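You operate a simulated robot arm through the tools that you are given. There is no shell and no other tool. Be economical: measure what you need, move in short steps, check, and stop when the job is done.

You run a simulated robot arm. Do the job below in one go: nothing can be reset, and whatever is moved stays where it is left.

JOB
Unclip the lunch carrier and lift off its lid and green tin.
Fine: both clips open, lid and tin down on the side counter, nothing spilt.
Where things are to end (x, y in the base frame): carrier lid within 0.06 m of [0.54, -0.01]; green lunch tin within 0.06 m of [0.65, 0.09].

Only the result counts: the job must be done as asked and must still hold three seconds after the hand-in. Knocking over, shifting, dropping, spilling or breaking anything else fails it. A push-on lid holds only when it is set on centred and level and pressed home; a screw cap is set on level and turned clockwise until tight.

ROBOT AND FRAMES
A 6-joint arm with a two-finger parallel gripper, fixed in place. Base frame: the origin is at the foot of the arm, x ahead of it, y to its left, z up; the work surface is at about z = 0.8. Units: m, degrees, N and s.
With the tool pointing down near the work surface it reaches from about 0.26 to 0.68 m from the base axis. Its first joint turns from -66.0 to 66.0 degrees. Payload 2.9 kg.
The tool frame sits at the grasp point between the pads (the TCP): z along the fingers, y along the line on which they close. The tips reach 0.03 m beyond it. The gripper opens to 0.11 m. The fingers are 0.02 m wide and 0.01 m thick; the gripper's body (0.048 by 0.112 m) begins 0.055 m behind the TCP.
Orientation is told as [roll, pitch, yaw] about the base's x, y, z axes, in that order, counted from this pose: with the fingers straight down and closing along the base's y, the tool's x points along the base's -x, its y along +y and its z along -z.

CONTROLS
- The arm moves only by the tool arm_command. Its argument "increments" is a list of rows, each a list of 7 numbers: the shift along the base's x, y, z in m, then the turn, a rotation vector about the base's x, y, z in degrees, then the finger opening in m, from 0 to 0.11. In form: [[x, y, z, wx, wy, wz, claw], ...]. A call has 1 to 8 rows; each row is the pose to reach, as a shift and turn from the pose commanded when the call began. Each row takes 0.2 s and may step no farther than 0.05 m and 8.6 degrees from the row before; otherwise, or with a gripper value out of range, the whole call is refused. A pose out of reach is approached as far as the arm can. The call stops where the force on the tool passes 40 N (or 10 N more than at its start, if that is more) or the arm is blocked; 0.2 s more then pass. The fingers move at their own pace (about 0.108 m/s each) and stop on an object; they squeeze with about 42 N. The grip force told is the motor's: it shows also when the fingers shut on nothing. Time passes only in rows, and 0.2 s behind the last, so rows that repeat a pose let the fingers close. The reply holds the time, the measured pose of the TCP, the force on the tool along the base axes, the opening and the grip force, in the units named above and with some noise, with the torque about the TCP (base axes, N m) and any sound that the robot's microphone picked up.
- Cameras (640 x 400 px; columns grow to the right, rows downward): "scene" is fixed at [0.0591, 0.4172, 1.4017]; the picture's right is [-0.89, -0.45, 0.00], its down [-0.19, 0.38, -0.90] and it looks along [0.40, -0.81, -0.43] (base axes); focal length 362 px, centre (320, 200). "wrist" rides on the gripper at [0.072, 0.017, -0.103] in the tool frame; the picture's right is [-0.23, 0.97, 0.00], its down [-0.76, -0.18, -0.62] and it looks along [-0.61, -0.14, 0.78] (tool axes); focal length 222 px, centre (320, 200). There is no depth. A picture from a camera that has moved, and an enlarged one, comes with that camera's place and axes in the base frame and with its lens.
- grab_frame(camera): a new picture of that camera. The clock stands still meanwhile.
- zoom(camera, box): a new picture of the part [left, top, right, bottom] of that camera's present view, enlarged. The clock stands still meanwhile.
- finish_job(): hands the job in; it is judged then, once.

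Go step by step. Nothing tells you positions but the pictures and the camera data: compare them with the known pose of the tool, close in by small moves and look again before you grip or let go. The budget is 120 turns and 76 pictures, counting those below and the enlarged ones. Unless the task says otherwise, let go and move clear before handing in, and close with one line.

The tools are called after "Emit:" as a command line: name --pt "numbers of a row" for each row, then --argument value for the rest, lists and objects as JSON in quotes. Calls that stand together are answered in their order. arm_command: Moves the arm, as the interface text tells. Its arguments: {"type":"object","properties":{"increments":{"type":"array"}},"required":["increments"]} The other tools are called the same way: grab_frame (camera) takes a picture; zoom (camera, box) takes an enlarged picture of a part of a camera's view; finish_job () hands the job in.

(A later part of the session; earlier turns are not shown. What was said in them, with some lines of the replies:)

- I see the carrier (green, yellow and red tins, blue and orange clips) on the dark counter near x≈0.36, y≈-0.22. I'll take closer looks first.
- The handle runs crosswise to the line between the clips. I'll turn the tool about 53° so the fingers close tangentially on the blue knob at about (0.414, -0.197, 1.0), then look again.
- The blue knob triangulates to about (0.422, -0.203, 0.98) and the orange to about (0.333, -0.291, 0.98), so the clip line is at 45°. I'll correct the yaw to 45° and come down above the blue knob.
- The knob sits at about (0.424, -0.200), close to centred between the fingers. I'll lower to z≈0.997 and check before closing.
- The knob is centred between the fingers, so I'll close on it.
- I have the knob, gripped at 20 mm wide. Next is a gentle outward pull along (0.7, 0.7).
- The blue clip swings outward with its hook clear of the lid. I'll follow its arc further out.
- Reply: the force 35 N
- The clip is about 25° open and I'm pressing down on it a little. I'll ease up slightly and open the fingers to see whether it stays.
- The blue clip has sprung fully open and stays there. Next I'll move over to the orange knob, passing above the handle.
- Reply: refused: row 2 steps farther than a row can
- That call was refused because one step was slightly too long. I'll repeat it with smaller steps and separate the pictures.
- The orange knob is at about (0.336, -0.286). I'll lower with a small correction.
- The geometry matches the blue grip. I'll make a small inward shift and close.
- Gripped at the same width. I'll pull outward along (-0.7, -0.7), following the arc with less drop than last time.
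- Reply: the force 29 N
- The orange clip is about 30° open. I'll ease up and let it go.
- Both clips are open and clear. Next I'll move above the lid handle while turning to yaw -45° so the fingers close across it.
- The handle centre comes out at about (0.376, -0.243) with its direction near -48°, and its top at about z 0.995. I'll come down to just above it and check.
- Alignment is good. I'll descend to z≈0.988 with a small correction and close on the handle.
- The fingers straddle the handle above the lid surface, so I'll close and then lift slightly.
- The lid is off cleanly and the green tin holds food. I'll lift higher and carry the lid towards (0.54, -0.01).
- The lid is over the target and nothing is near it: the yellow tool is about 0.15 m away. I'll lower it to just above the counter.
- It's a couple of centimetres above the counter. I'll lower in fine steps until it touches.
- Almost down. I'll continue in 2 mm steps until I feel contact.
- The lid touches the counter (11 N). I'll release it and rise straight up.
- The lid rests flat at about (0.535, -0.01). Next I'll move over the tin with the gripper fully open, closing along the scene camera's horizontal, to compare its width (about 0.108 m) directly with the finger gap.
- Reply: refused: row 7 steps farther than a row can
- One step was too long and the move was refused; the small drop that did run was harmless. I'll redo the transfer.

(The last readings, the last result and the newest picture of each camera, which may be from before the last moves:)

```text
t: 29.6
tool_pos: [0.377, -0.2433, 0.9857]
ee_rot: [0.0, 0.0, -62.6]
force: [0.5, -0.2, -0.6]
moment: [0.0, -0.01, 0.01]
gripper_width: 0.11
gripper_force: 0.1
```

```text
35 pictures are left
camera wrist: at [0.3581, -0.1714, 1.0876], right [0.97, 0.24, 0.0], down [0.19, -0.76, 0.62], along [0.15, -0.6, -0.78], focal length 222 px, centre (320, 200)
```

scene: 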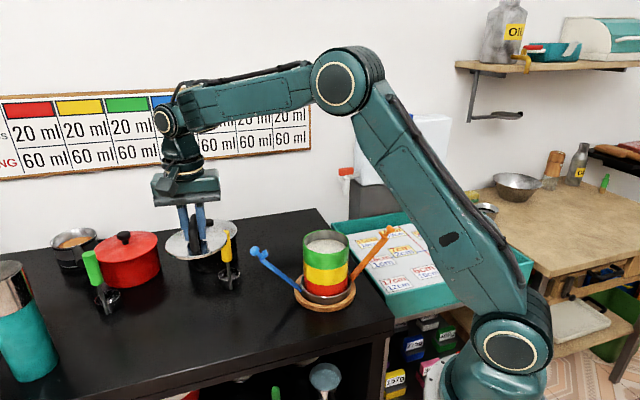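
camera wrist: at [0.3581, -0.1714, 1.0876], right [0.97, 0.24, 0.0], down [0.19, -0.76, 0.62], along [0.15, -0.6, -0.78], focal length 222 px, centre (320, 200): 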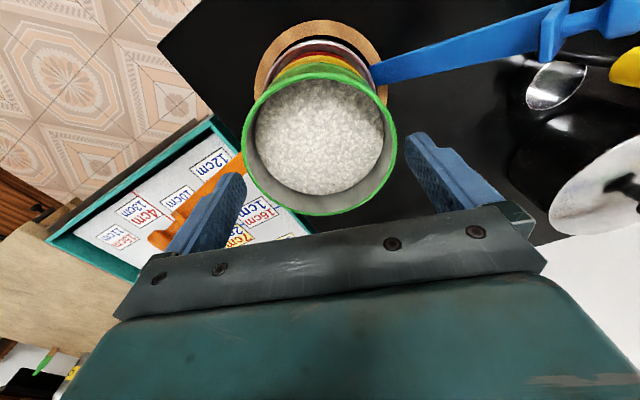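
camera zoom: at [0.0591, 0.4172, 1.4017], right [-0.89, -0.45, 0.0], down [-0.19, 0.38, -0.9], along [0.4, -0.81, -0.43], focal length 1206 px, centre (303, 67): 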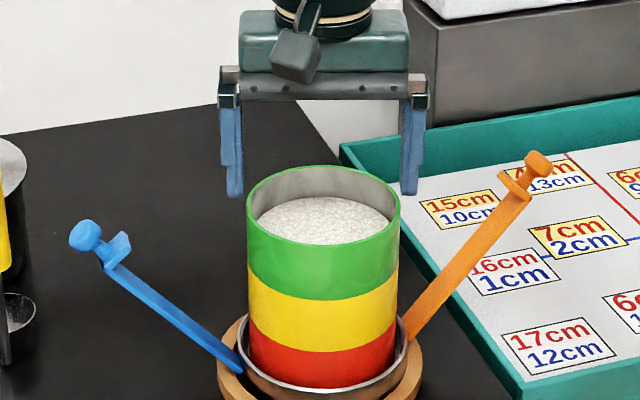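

The gap and the tin look almost equal: gap about 158 px, tin about 150–154 px. I'll zoom in tightly to measure the clearance and centring.

Emit:
zoom --camera "scene" --box '[300, 220, 350, 252]'

Emit:
zoom --camera "wrist" --box '[170, 60, 490, 260]'

```text
12.50 times, centred on (325, 236) of scene
camera zoom: at [0.0591, 0.4172, 1.4017], right [-0.89, -0.45, 0.0], down [-0.19, 0.38, -0.9], along [0.4, -0.81, -0.43], focal length 4522 px, centre (258, -250)
```

zoom: 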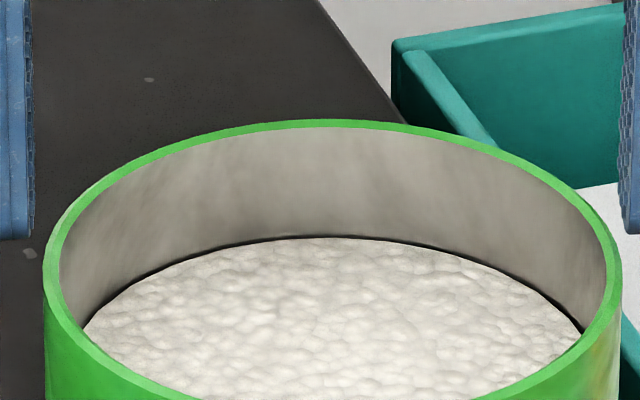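

```text
2.00 times, centred on (330, 160) of wrist
camera zoom: at [0.3581, -0.1714, 1.0876], right [0.97, 0.24, 0.0], down [0.19, -0.76, 0.62], along [0.15, -0.6, -0.78], focal length 444 px, centre (300, 280)
```

zoom: 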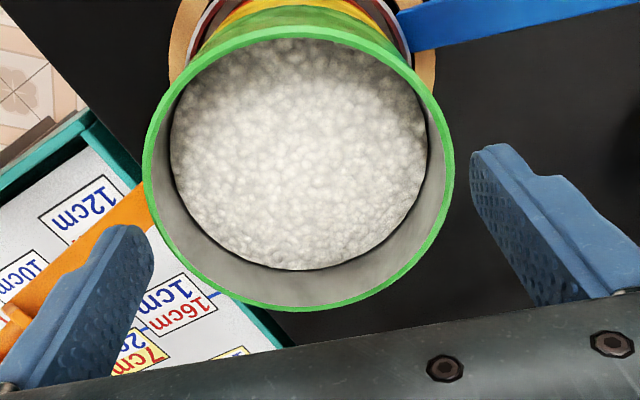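

The tin is about 0.1085 m wide against a 0.110 m gap, which is too tight to straddle. The rice lies about 2 cm below the rim, so I'll pinch the wall instead, on the (-0.89, -0.45) side at about (0.331, -0.270).

Emit:
arm_command --pt "0 0 0.01 0 0 0 0.07" --pt "-0.023 -0.0135 0.01 0 0 0 0.04" --pt "-0.0464 -0.0271 0.01 0 0 0 0.04" --pt "-0.0464 -0.0271 0.01 0 0 0 0.04"

Emit:
zoom --camera "scene" --box '[290, 210, 370, 260]'

Emit:
zoom --camera "wrist" --box '[170, 60, 490, 260]'

```text
t: 30.6
tool_pos: [0.3294, -0.271, 0.9946]
ee_rot: [0.1, 0.0, -62.7]
force: [1.0, 0.1, -0.3]
moment: [0.03, 0.01, -0.04]
gripper_width: 0.0398
gripper_force: 0.0
```

```text
8.00 times, centred on (330, 235) of scene
camera zoom: at [0.0591, 0.4172, 1.4017], right [-0.89, -0.45, 0.0], down [-0.19, 0.38, -0.9], along [0.4, -0.81, -0.43], focal length 2894 px, centre (240, -80)
```

zoom: 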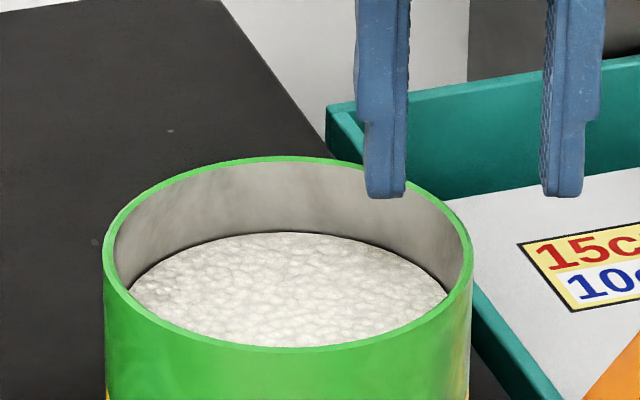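

```text
2.00 times, centred on (330, 160) of wrist
camera zoom: at [0.3104, -0.1988, 1.0972], right [0.97, 0.24, 0.0], down [0.19, -0.76, 0.62], along [0.15, -0.6, -0.78], focal length 444 px, centre (300, 280)
```

zoom: 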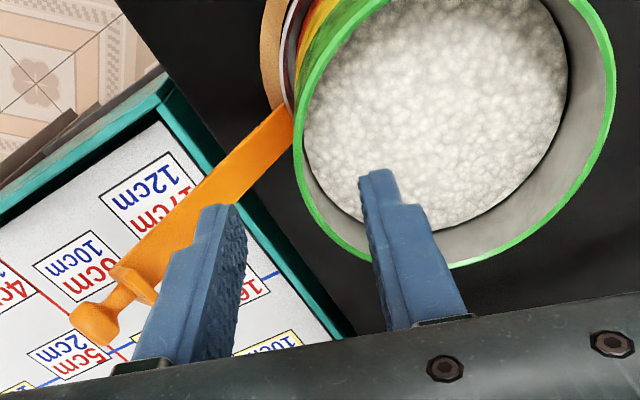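

The wall is about 3 mm inward of the finger centre, and the rim is at z≈0.944. I'll correct that and lower so the tips go about 16 mm below the rim, staying above the rice.

Emit:
arm_command --pt "0.0028 0.0014 0 0 0 0 0.04" --pt "0.0028 0.0014 -0.013 0 0 0 0.04" --pt "0.0028 0.0014 -0.026 0 0 0 0.04" --pt "0.0028 0.0014 -0.036 0 0 0 0.04"

Emit:
zoom --camera "scene" --box '[290, 210, 370, 260]'

Emit:
zoom --camera "wrist" --box '[170, 60, 490, 260]'

```text
t: 31.6
tool_pos: [0.3333, -0.2683, 0.9595]
ee_rot: [0.1, 0.1, -62.7]
force: [0.4, -0.1, 0.6]
moment: [0.0, 0.0, -0.01]
gripper_width: 0.0399
gripper_force: 0.2
```

```text
8.00 times, centred on (330, 235) of scene
camera zoom: at [0.0591, 0.4172, 1.4017], right [-0.89, -0.45, 0.0], down [-0.19, 0.38, -0.9], along [0.4, -0.81, -0.43], focal length 2894 px, centre (240, -80)
```

zoom: 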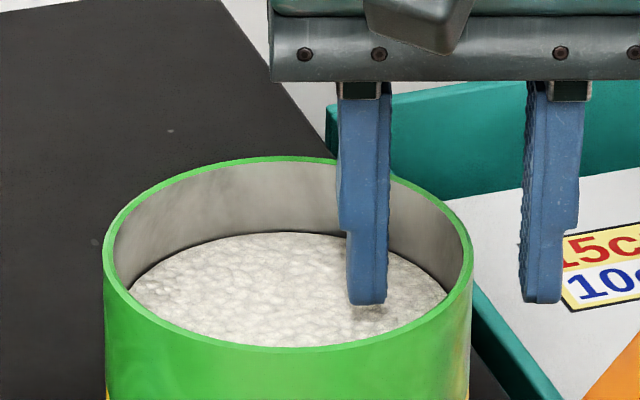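

```text
2.00 times, centred on (330, 160) of wrist
camera zoom: at [0.3142, -0.1962, 1.0611], right [0.97, 0.24, 0.0], down [0.19, -0.76, 0.62], along [0.15, -0.6, -0.78], focal length 444 px, centre (300, 280)
```

zoom: 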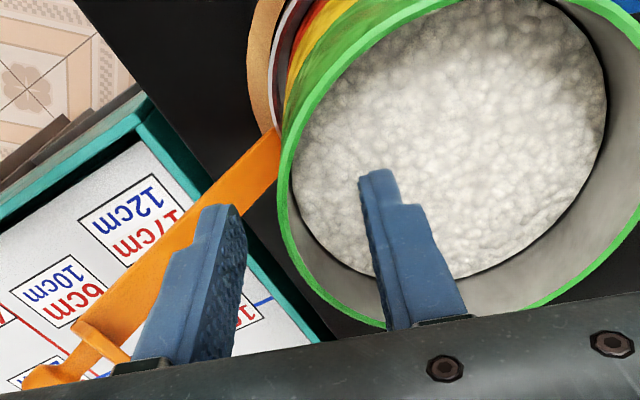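

The inner finger is inside the tin just above the rice and the outer one is outside, with no contact force. I'll make a slight centring shift and close.

Emit:
arm_command --pt "-0.0013 -0.0007 0 0 0 0 0.025" --pt "-0.0013 -0.0007 0 0 0 0 0.012" --pt "-0.0013 -0.0007 0 0 0 0 0.012"

Emit:
zoom --camera "scene" --box '[290, 210, 370, 260]'

```text
t: 32.4
tool_pos: [0.3318, -0.2685, 0.9594]
ee_rot: [0.0, 0.1, -62.7]
force: [-0.6, 0.1, 0.1]
moment: [-0.02, 0.02, 0.02]
gripper_width: 0.0121
gripper_force: 0.0
```

```text
8.00 times, centred on (330, 235) of scene
camera zoom: at [0.0591, 0.4172, 1.4017], right [-0.89, -0.45, 0.0], down [-0.19, 0.38, -0.9], along [0.4, -0.81, -0.43], focal length 2894 px, centre (240, -80)
```

zoom: 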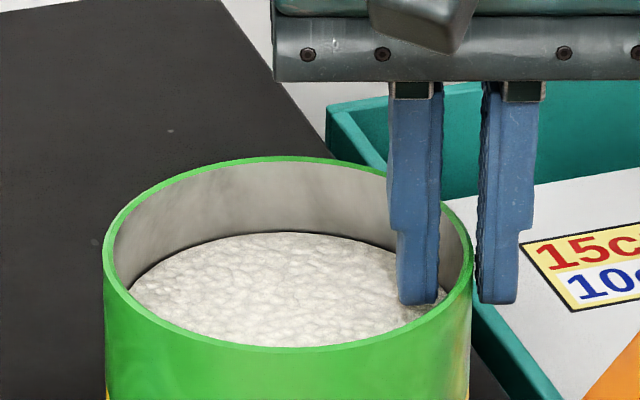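

The wall sits between the pads almost centred, so I'll close fully.

Emit:
arm_command --pt "-0.0008 -0.0004 0 0 0 0 0.006" --pt "-0.0008 -0.0004 0 0 0 0 0.0" --pt "-0.0008 -0.0004 0 0 0 0 0.0"

Emit:
zoom --camera "scene" --box '[270, 200, 380, 300]'

```text
t: 33.2
tool_pos: [0.3314, -0.2677, 0.96]
ee_rot: [0.0, 0.0, -62.7]
force: [-0.5, 0.7, 0.1]
moment: [-0.08, 0.01, -0.02]
gripper_width: 0.0013
gripper_force: 41.1
```

```text
4.00 times, centred on (325, 250) of scene
camera zoom: at [0.0591, 0.4172, 1.4017], right [-0.89, -0.45, 0.0], down [-0.19, 0.38, -0.9], along [0.4, -0.81, -0.43], focal length 1447 px, centre (300, 0)
```

zoom: 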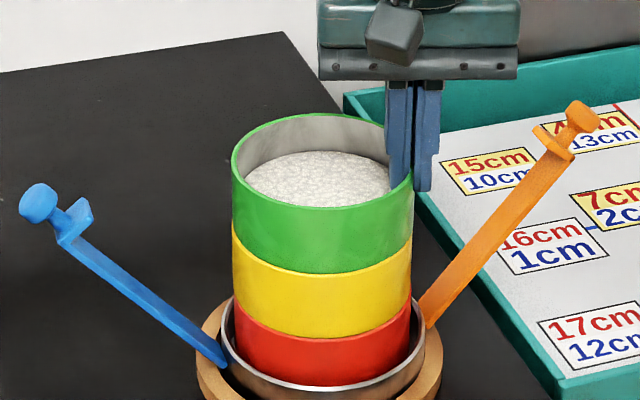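

The fingers stopped at 1.3 mm, which could be the thin wall. I'll lift very gently and check that the tin follows level.

Emit:
arm_command --pt "0 0 0.002 0 0 0 0.0" --pt "0 0 0.004 0 0 0 0.0" --pt "0 0 0.007 0 0 0 0.0" --pt "0 0 0.01 0 0 0 0.0"

Emit:
zoom --camera "scene" --box '[270, 200, 380, 300]'

```text
t: 34.2
tool_pos: [0.3308, -0.269, 0.9693]
ee_rot: [0.0, 0.1, -62.8]
force: [1.0, -0.3, -1.2]
moment: [-0.05, 0.09, 0.02]
gripper_width: 0.0012
gripper_force: 41.2
```

```text
4.00 times, centred on (325, 250) of scene
camera zoom: at [0.0591, 0.4172, 1.4017], right [-0.89, -0.45, 0.0], down [-0.19, 0.38, -0.9], along [0.4, -0.81, -0.43], focal length 1447 px, centre (300, 0)
```

zoom: 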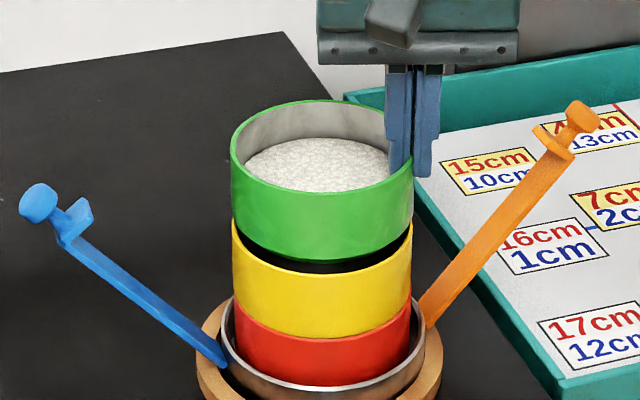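

The green tin lifts level with the yellow one left behind. I'll raise it higher and check again.

Emit:
arm_command --pt "0 0 0.012 0 0 0 0.0" --pt "0 0 0.03 0 0 0 0.0" --pt "0 0 0.05 0 0 0 0.0" --pt "0 0 0.07 0 0 0 0.0" --pt "0 0 0.085 0 0 0 0.0" --pt "0 0 0.09 0 0 0 0.0"

Emit:
zoom --camera "scene" --box '[240, 150, 400, 310]'

```text
t: 35.6
tool_pos: [0.3298, -0.2672, 1.06]
ee_rot: [0.0, 0.0, -62.7]
force: [0.1, -0.4, -2.3]
moment: [0.02, 0.09, -0.02]
gripper_width: 0.0014
gripper_force: 41.7
```

```text
2.50 times, centred on (320, 230) of scene
camera zoom: at [0.0591, 0.4172, 1.4017], right [-0.89, -0.45, 0.0], down [-0.19, 0.38, -0.9], along [0.4, -0.81, -0.43], focal length 904 px, centre (320, 125)
```

zoom: 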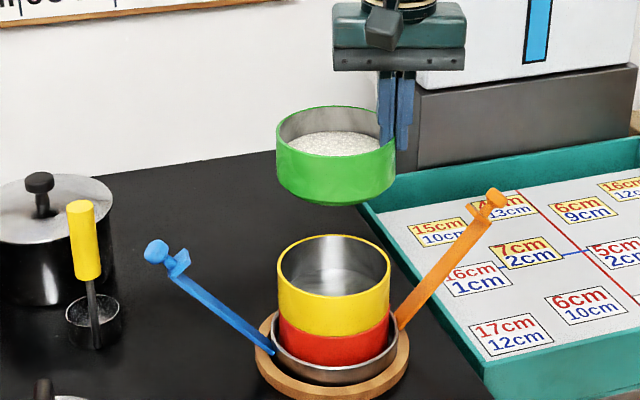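

The tin is held level and clear. I'll carry it smoothly towards the target in two calls.

Emit:
arm_command --pt "0.007 0.0085 0 0 0 0 0.0" --pt "0.021 0.026 0 0 0 0 0.0" --pt "0.038 0.047 0 0 0 0 0.0" --pt "0.056 0.069 0 0 0 0 0.0" --pt "0.074 0.091 0 0 0 0 0.0" --pt "0.092 0.113 0 0 0 0 0.0" --pt "0.11 0.135 0 0 0 0 0.0" --pt "0.128 0.1575 0 0 0 0 0.0"

Emit:
arm_command --pt "0.018 0.022 0 0 0 0 0.0" --pt "0.036 0.044 0 0 0 0 0.0" --pt "0.054 0.066 0 0 0 0 0.0" --pt "0.072 0.088 0 0 0 0 0.0" --pt "0.09 0.11 0 0 0 0 0.0" --pt "0.108 0.132 0 0 0 0 0.0" --pt "0.126 0.155 0 0 0 0 0.0" --pt "0.142 0.175 0 0 0 0 0.0"

Emit:
grab_frame --camera "scene"

Emit:
grab_frame --camera "wrist"

```text
t: 37.4
tool_pos: [0.4573, -0.1102, 1.0601]
ee_rot: [0.1, 0.0, -62.7]
force: [0.1, 0.4, -2.3]
moment: [-0.08, 0.11, 0.02]
gripper_width: 0.001
gripper_force: 41.3
```

```text
t: 39.2
tool_pos: [0.6009, 0.0648, 1.0602]
ee_rot: [-0.1, -0.1, -62.7]
force: [0.3, -0.2, -2.2]
moment: [-0.02, 0.09, 0.02]
gripper_width: 0.0012
gripper_force: 41.0
```

```text
24 pictures are left
```

scene: 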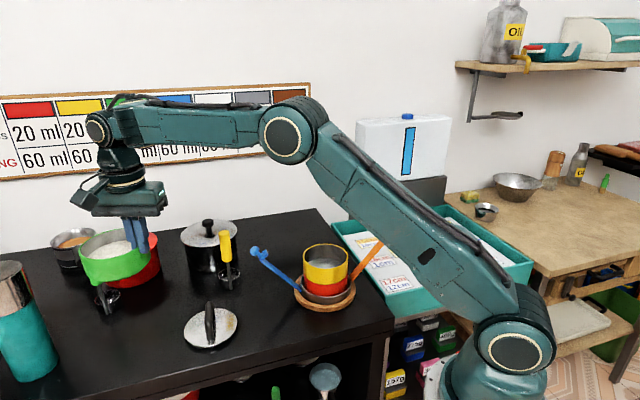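

```text
23 pictures are left
camera wrist: at [0.5825, 0.1362, 1.1633], right [0.97, 0.24, 0.0], down [0.19, -0.76, 0.62], along [0.15, -0.6, -0.78], focal length 222 px, centre (320, 200)
```

wrist: 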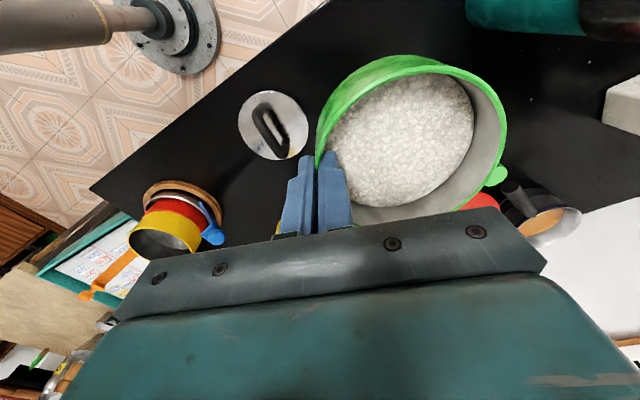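

The tin is over its target with clear space around. I'll lower it to a few centimetres above the counter.

Emit:
arm_command --pt "0.002 0 -0.015 0 0 0 0.0" --pt "0.002 0 -0.045 0 0 0 0.0" --pt "0.002 0 -0.075 0 0 0 0.0" --pt "0.002 0 -0.105 0 0 0 0.0" --pt "0.002 0 -0.135 0 0 0 0.0" --pt "0.002 0 -0.155 0 0 0 0.0" --pt "0.002 0 -0.165 0 0 0 0.0"

Emit:
zoom --camera "scene" --box '[50, 240, 260, 380]'

```text
t: 40.8
tool_pos: [0.6028, 0.0649, 0.8932]
ee_rot: [0.0, 0.0, -62.7]
force: [-0.5, 0.4, -1.4]
moment: [-0.05, 0.08, -0.01]
gripper_width: 0.0015
gripper_force: 41.1
```

```text
2.86 times, centred on (155, 310) of scene
camera zoom: at [0.0591, 0.4172, 1.4017], right [-0.89, -0.45, 0.0], down [-0.19, 0.38, -0.9], along [0.4, -0.81, -0.43], focal length 1034 px, centre (791, -114)
```

zoom: 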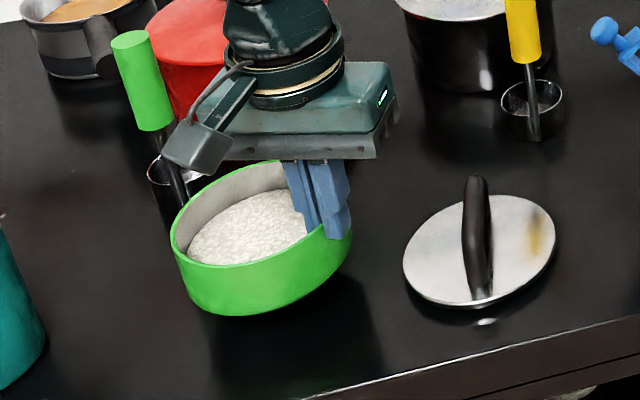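

It's still level and clear of the green tool. I'll lower in small steps until contact.

Emit:
arm_command --pt "0 0 -0.005 0 0 0 0.0" --pt "0 0 -0.01 0 0 0 0.0" --pt "0 0 -0.015 0 0 0 0.0" --pt "0 0 -0.02 0 0 0 0.0" --pt "0 0 -0.024 0 0 0 0.0"

Emit:
zoom --camera "scene" --box '[80, 270, 220, 380]'

```text
t: 42.0
tool_pos: [0.6018, 0.0635, 0.8694]
ee_rot: [0.0, 0.0, -62.7]
force: [-0.2, 0.8, -2.1]
moment: [-0.02, 0.12, -0.02]
gripper_width: 0.0015
gripper_force: 41.1
```

```text
3.64 times, centred on (150, 325) of scene
camera zoom: at [0.0591, 0.4172, 1.4017], right [-0.89, -0.45, 0.0], down [-0.19, 0.38, -0.9], along [0.4, -0.81, -0.43], focal length 1316 px, centre (938, -254)
```

zoom: 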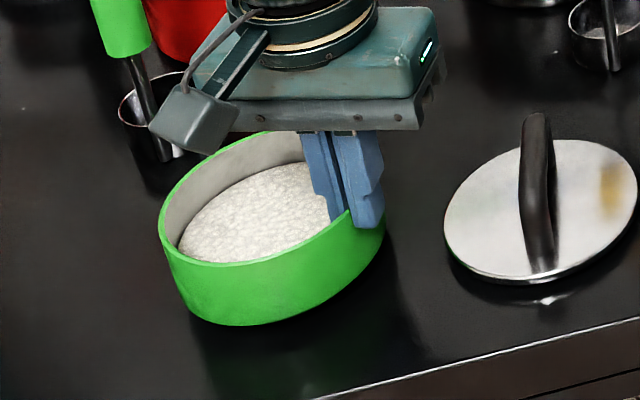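

Continuing down in finer steps.

Emit:
arm_command --pt "0 0 -0.003 0 0 0 0.0" --pt "0 0 -0.006 0 0 0 0.0" --pt "0 0 -0.008 0 0 0 0.0"

```text
t: 42.8
tool_pos: [0.6024, 0.0644, 0.8649]
ee_rot: [0.1, -0.1, -62.8]
force: [-10.5, 0.7, 25.8]
moment: [-0.37, 0.1, -0.1]
gripper_width: 0.0015
gripper_force: 41.2
```

Contact at 26 N. I'll ease off a little and look before letting go.

Emit:
arm_command --pt "0 0 0.0025 0 0 0 0.0" --pt "0 0 0.003 0 0 0 0.0"

Emit:
zoom --camera "scene" --box '[80, 270, 220, 380]'

Emit:
zoom --camera "wrist" --box '[220, 0, 600, 260]'

```text
t: 43.4
tool_pos: [0.602, 0.0641, 0.8654]
ee_rot: [0.2, -0.1, -62.8]
force: [-3.2, 3.4, 20.8]
moment: [-0.05, -0.05, -0.07]
gripper_width: 0.0014
gripper_force: 41.2
```

```text
3.64 times, centred on (150, 325) of scene
camera zoom: at [0.0586, 0.4173, 1.4017], right [-0.89, -0.45, 0.0], down [-0.19, 0.38, -0.9], along [0.4, -0.81, -0.43], focal length 1316 px, centre (938, -254)
```

zoom: 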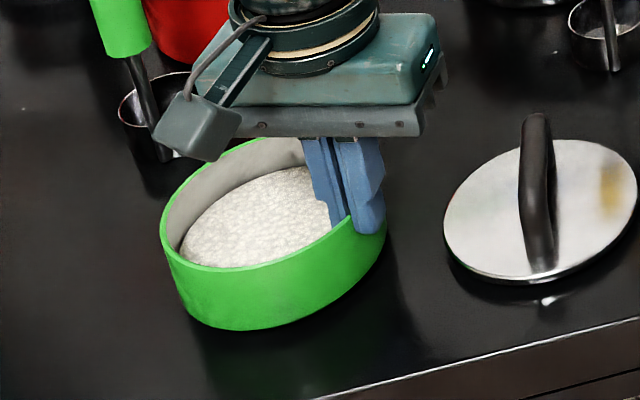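

```text
1.54 times, centred on (410, 130) of wrist
camera zoom: at [0.5838, 0.1359, 0.9673], right [0.97, 0.25, 0.0], down [0.19, -0.76, 0.62], along [0.16, -0.6, -0.78], focal length 342 px, centre (182, 308)
```

zoom: 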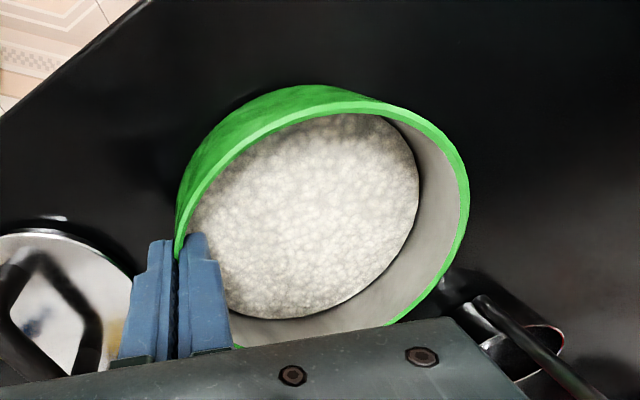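

The tin is on the counter with some preload left. I'll take that off in small steps.

Emit:
arm_command --pt "0 0 0.001 0 0 0 0.0" --pt "0 0 0.002 0 0 0 0.0"

```text
t: 44.0
tool_pos: [0.601, 0.0634, 0.8658]
ee_rot: [-0.2, 0.1, -62.7]
force: [2.1, 1.3, 3.9]
moment: [-0.12, -0.23, 0.1]
gripper_width: 0.0014
gripper_force: 41.6
```

Only about 4 N of load remains. I'll open the fingers slightly, check that the tin is settled, then rise.

Emit:
arm_command --pt "0 0 0 0 0 0 0.006" --pt "0 0 0 0 0 0 0.014" --pt "0 0 0 0 0 0 0.02" --pt "0 0 0 0 0 0 0.02"

Emit:
zoom --camera "scene" --box '[80, 270, 220, 380]'

```text
t: 45.0
tool_pos: [0.6014, 0.0631, 0.8666]
ee_rot: [0.0, 0.0, -62.6]
force: [0.5, 0.1, 0.5]
moment: [0.03, 0.03, 0.03]
gripper_width: 0.0199
gripper_force: 0.0
```

```text
3.64 times, centred on (150, 325) of scene
camera zoom: at [0.0591, 0.4172, 1.4017], right [-0.89, -0.45, 0.0], down [-0.19, 0.38, -0.9], along [0.4, -0.81, -0.43], focal length 1316 px, centre (938, -254)
```

zoom: 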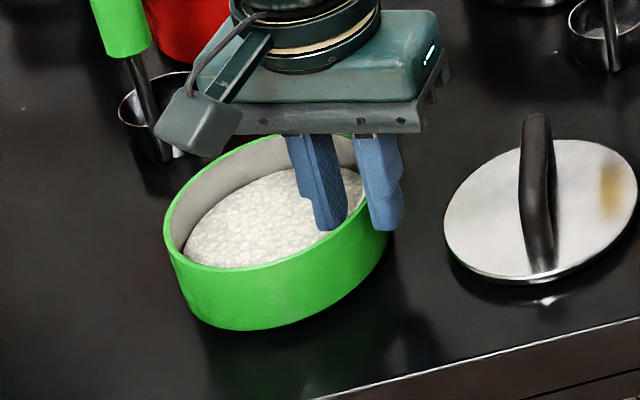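

The tin stands free with the rice in place. I'll raise the gripper straight up and away, then check everything.

Emit:
arm_command --pt "0 0 0.01 0 0 0 0.02" --pt "0 0 0.03 0 0 0 0.02" --pt "0 0 0.07 0 0 0 0.02" --pt "0 0 0.115 0 0 0 0.02" --pt "0 0 0.16 0 0 0 0.02" --pt "-0.03 -0.02 0.2 0 0 0 0.02" --pt "-0.06 -0.04 0.22 0 0 0 0.02"

Emit:
grab_frame --camera "scene"

Emit:
zoom --camera "scene" --box '[60, 220, 400, 390]'

Emit:
grab_frame --camera "wrist"

```text
refused: row 6 steps farther than a row can; nothing moved
```

```text
17 pictures are left
```

scene: 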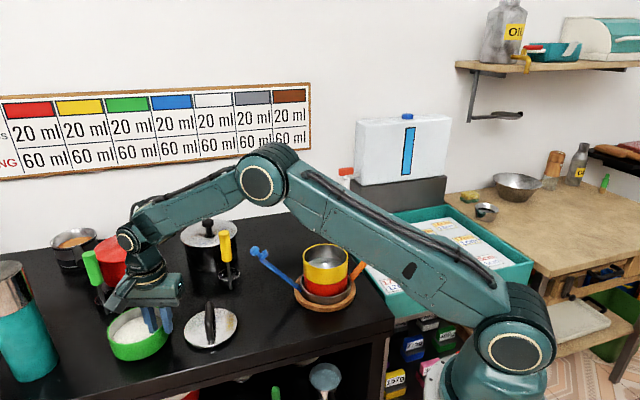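

```text
1.88 times, centred on (230, 305) of scene
camera zoom: at [0.0591, 0.4172, 1.4017], right [-0.89, -0.45, 0.0], down [-0.19, 0.38, -0.9], along [0.4, -0.81, -0.43], focal length 681 px, centre (489, 2)
```

zoom: 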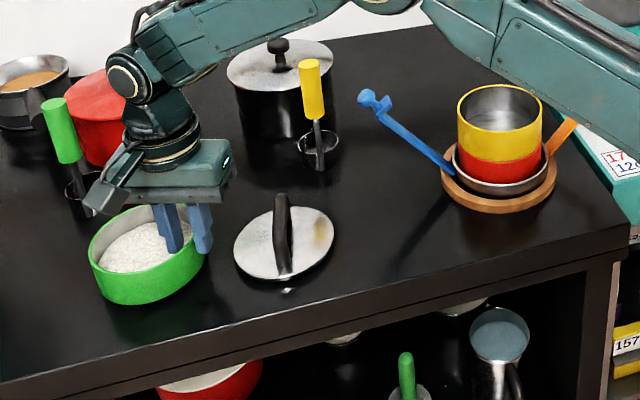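

```text
15 pictures are left
camera wrist: at [0.5835, 0.1353, 0.9692], right [0.97, 0.24, 0.0], down [0.19, -0.76, 0.62], along [0.15, -0.6, -0.78], focal length 222 px, centre (320, 200)
```

wrist: 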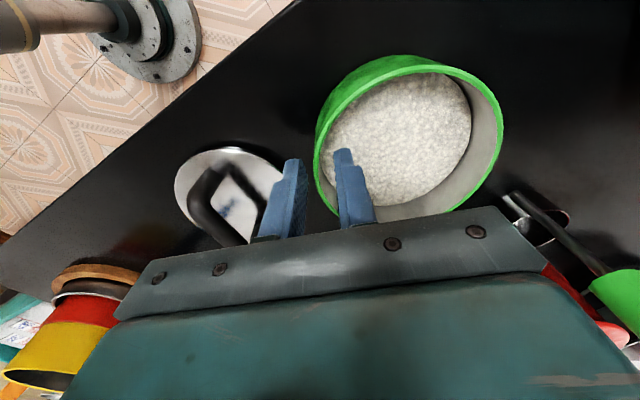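

The retreat was refused for its step size and nothing moved. I'll go straight up with shorter steps.

Emit:
arm_command --pt "0 0 0.01 0 0 0 0.02" --pt "0 0 0.03 0 0 0 0.02" --pt "0 0 0.065 0 0 0 0.02" --pt "0 0 0.105 0 0 0 0.02" --pt "0 0 0.145 0 0 0 0.02" --pt "-0.02 -0.01 0.18 0 0 0 0.02" --pt "-0.04 -0.02 0.21 0 0 0 0.02"

Emit:
zoom --camera "scene" --box '[60, 220, 400, 390]'

```text
t: 46.6
tool_pos: [0.5638, 0.0414, 1.0782]
ee_rot: [0.0, 0.0, -62.7]
force: [0.0, 0.3, -0.5]
moment: [0.01, 0.01, 0.01]
gripper_width: 0.0201
gripper_force: 0.1
```

```text
1.88 times, centred on (230, 305) of scene
camera zoom: at [0.0591, 0.4172, 1.4017], right [-0.89, -0.45, 0.0], down [-0.19, 0.38, -0.9], along [0.4, -0.81, -0.43], focal length 681 px, centre (489, 2)
```

zoom: 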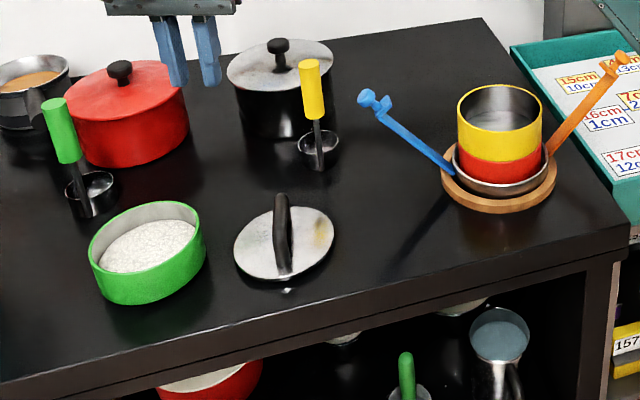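

Both clips are open, the lid sits at about (0.54, -0.01) and the green tin at about (0.645, 0.088) with its rice intact. Nothing else has been disturbed and the hand is clear, so I'm handing in.

Emit:
finish_job

```text
The job is handed in.
```

The job is handed in: both clips are open, and the lid and the green tin stand on the counter within tolerance of their spots by my picture estimates, with no rice spilt that I could see.
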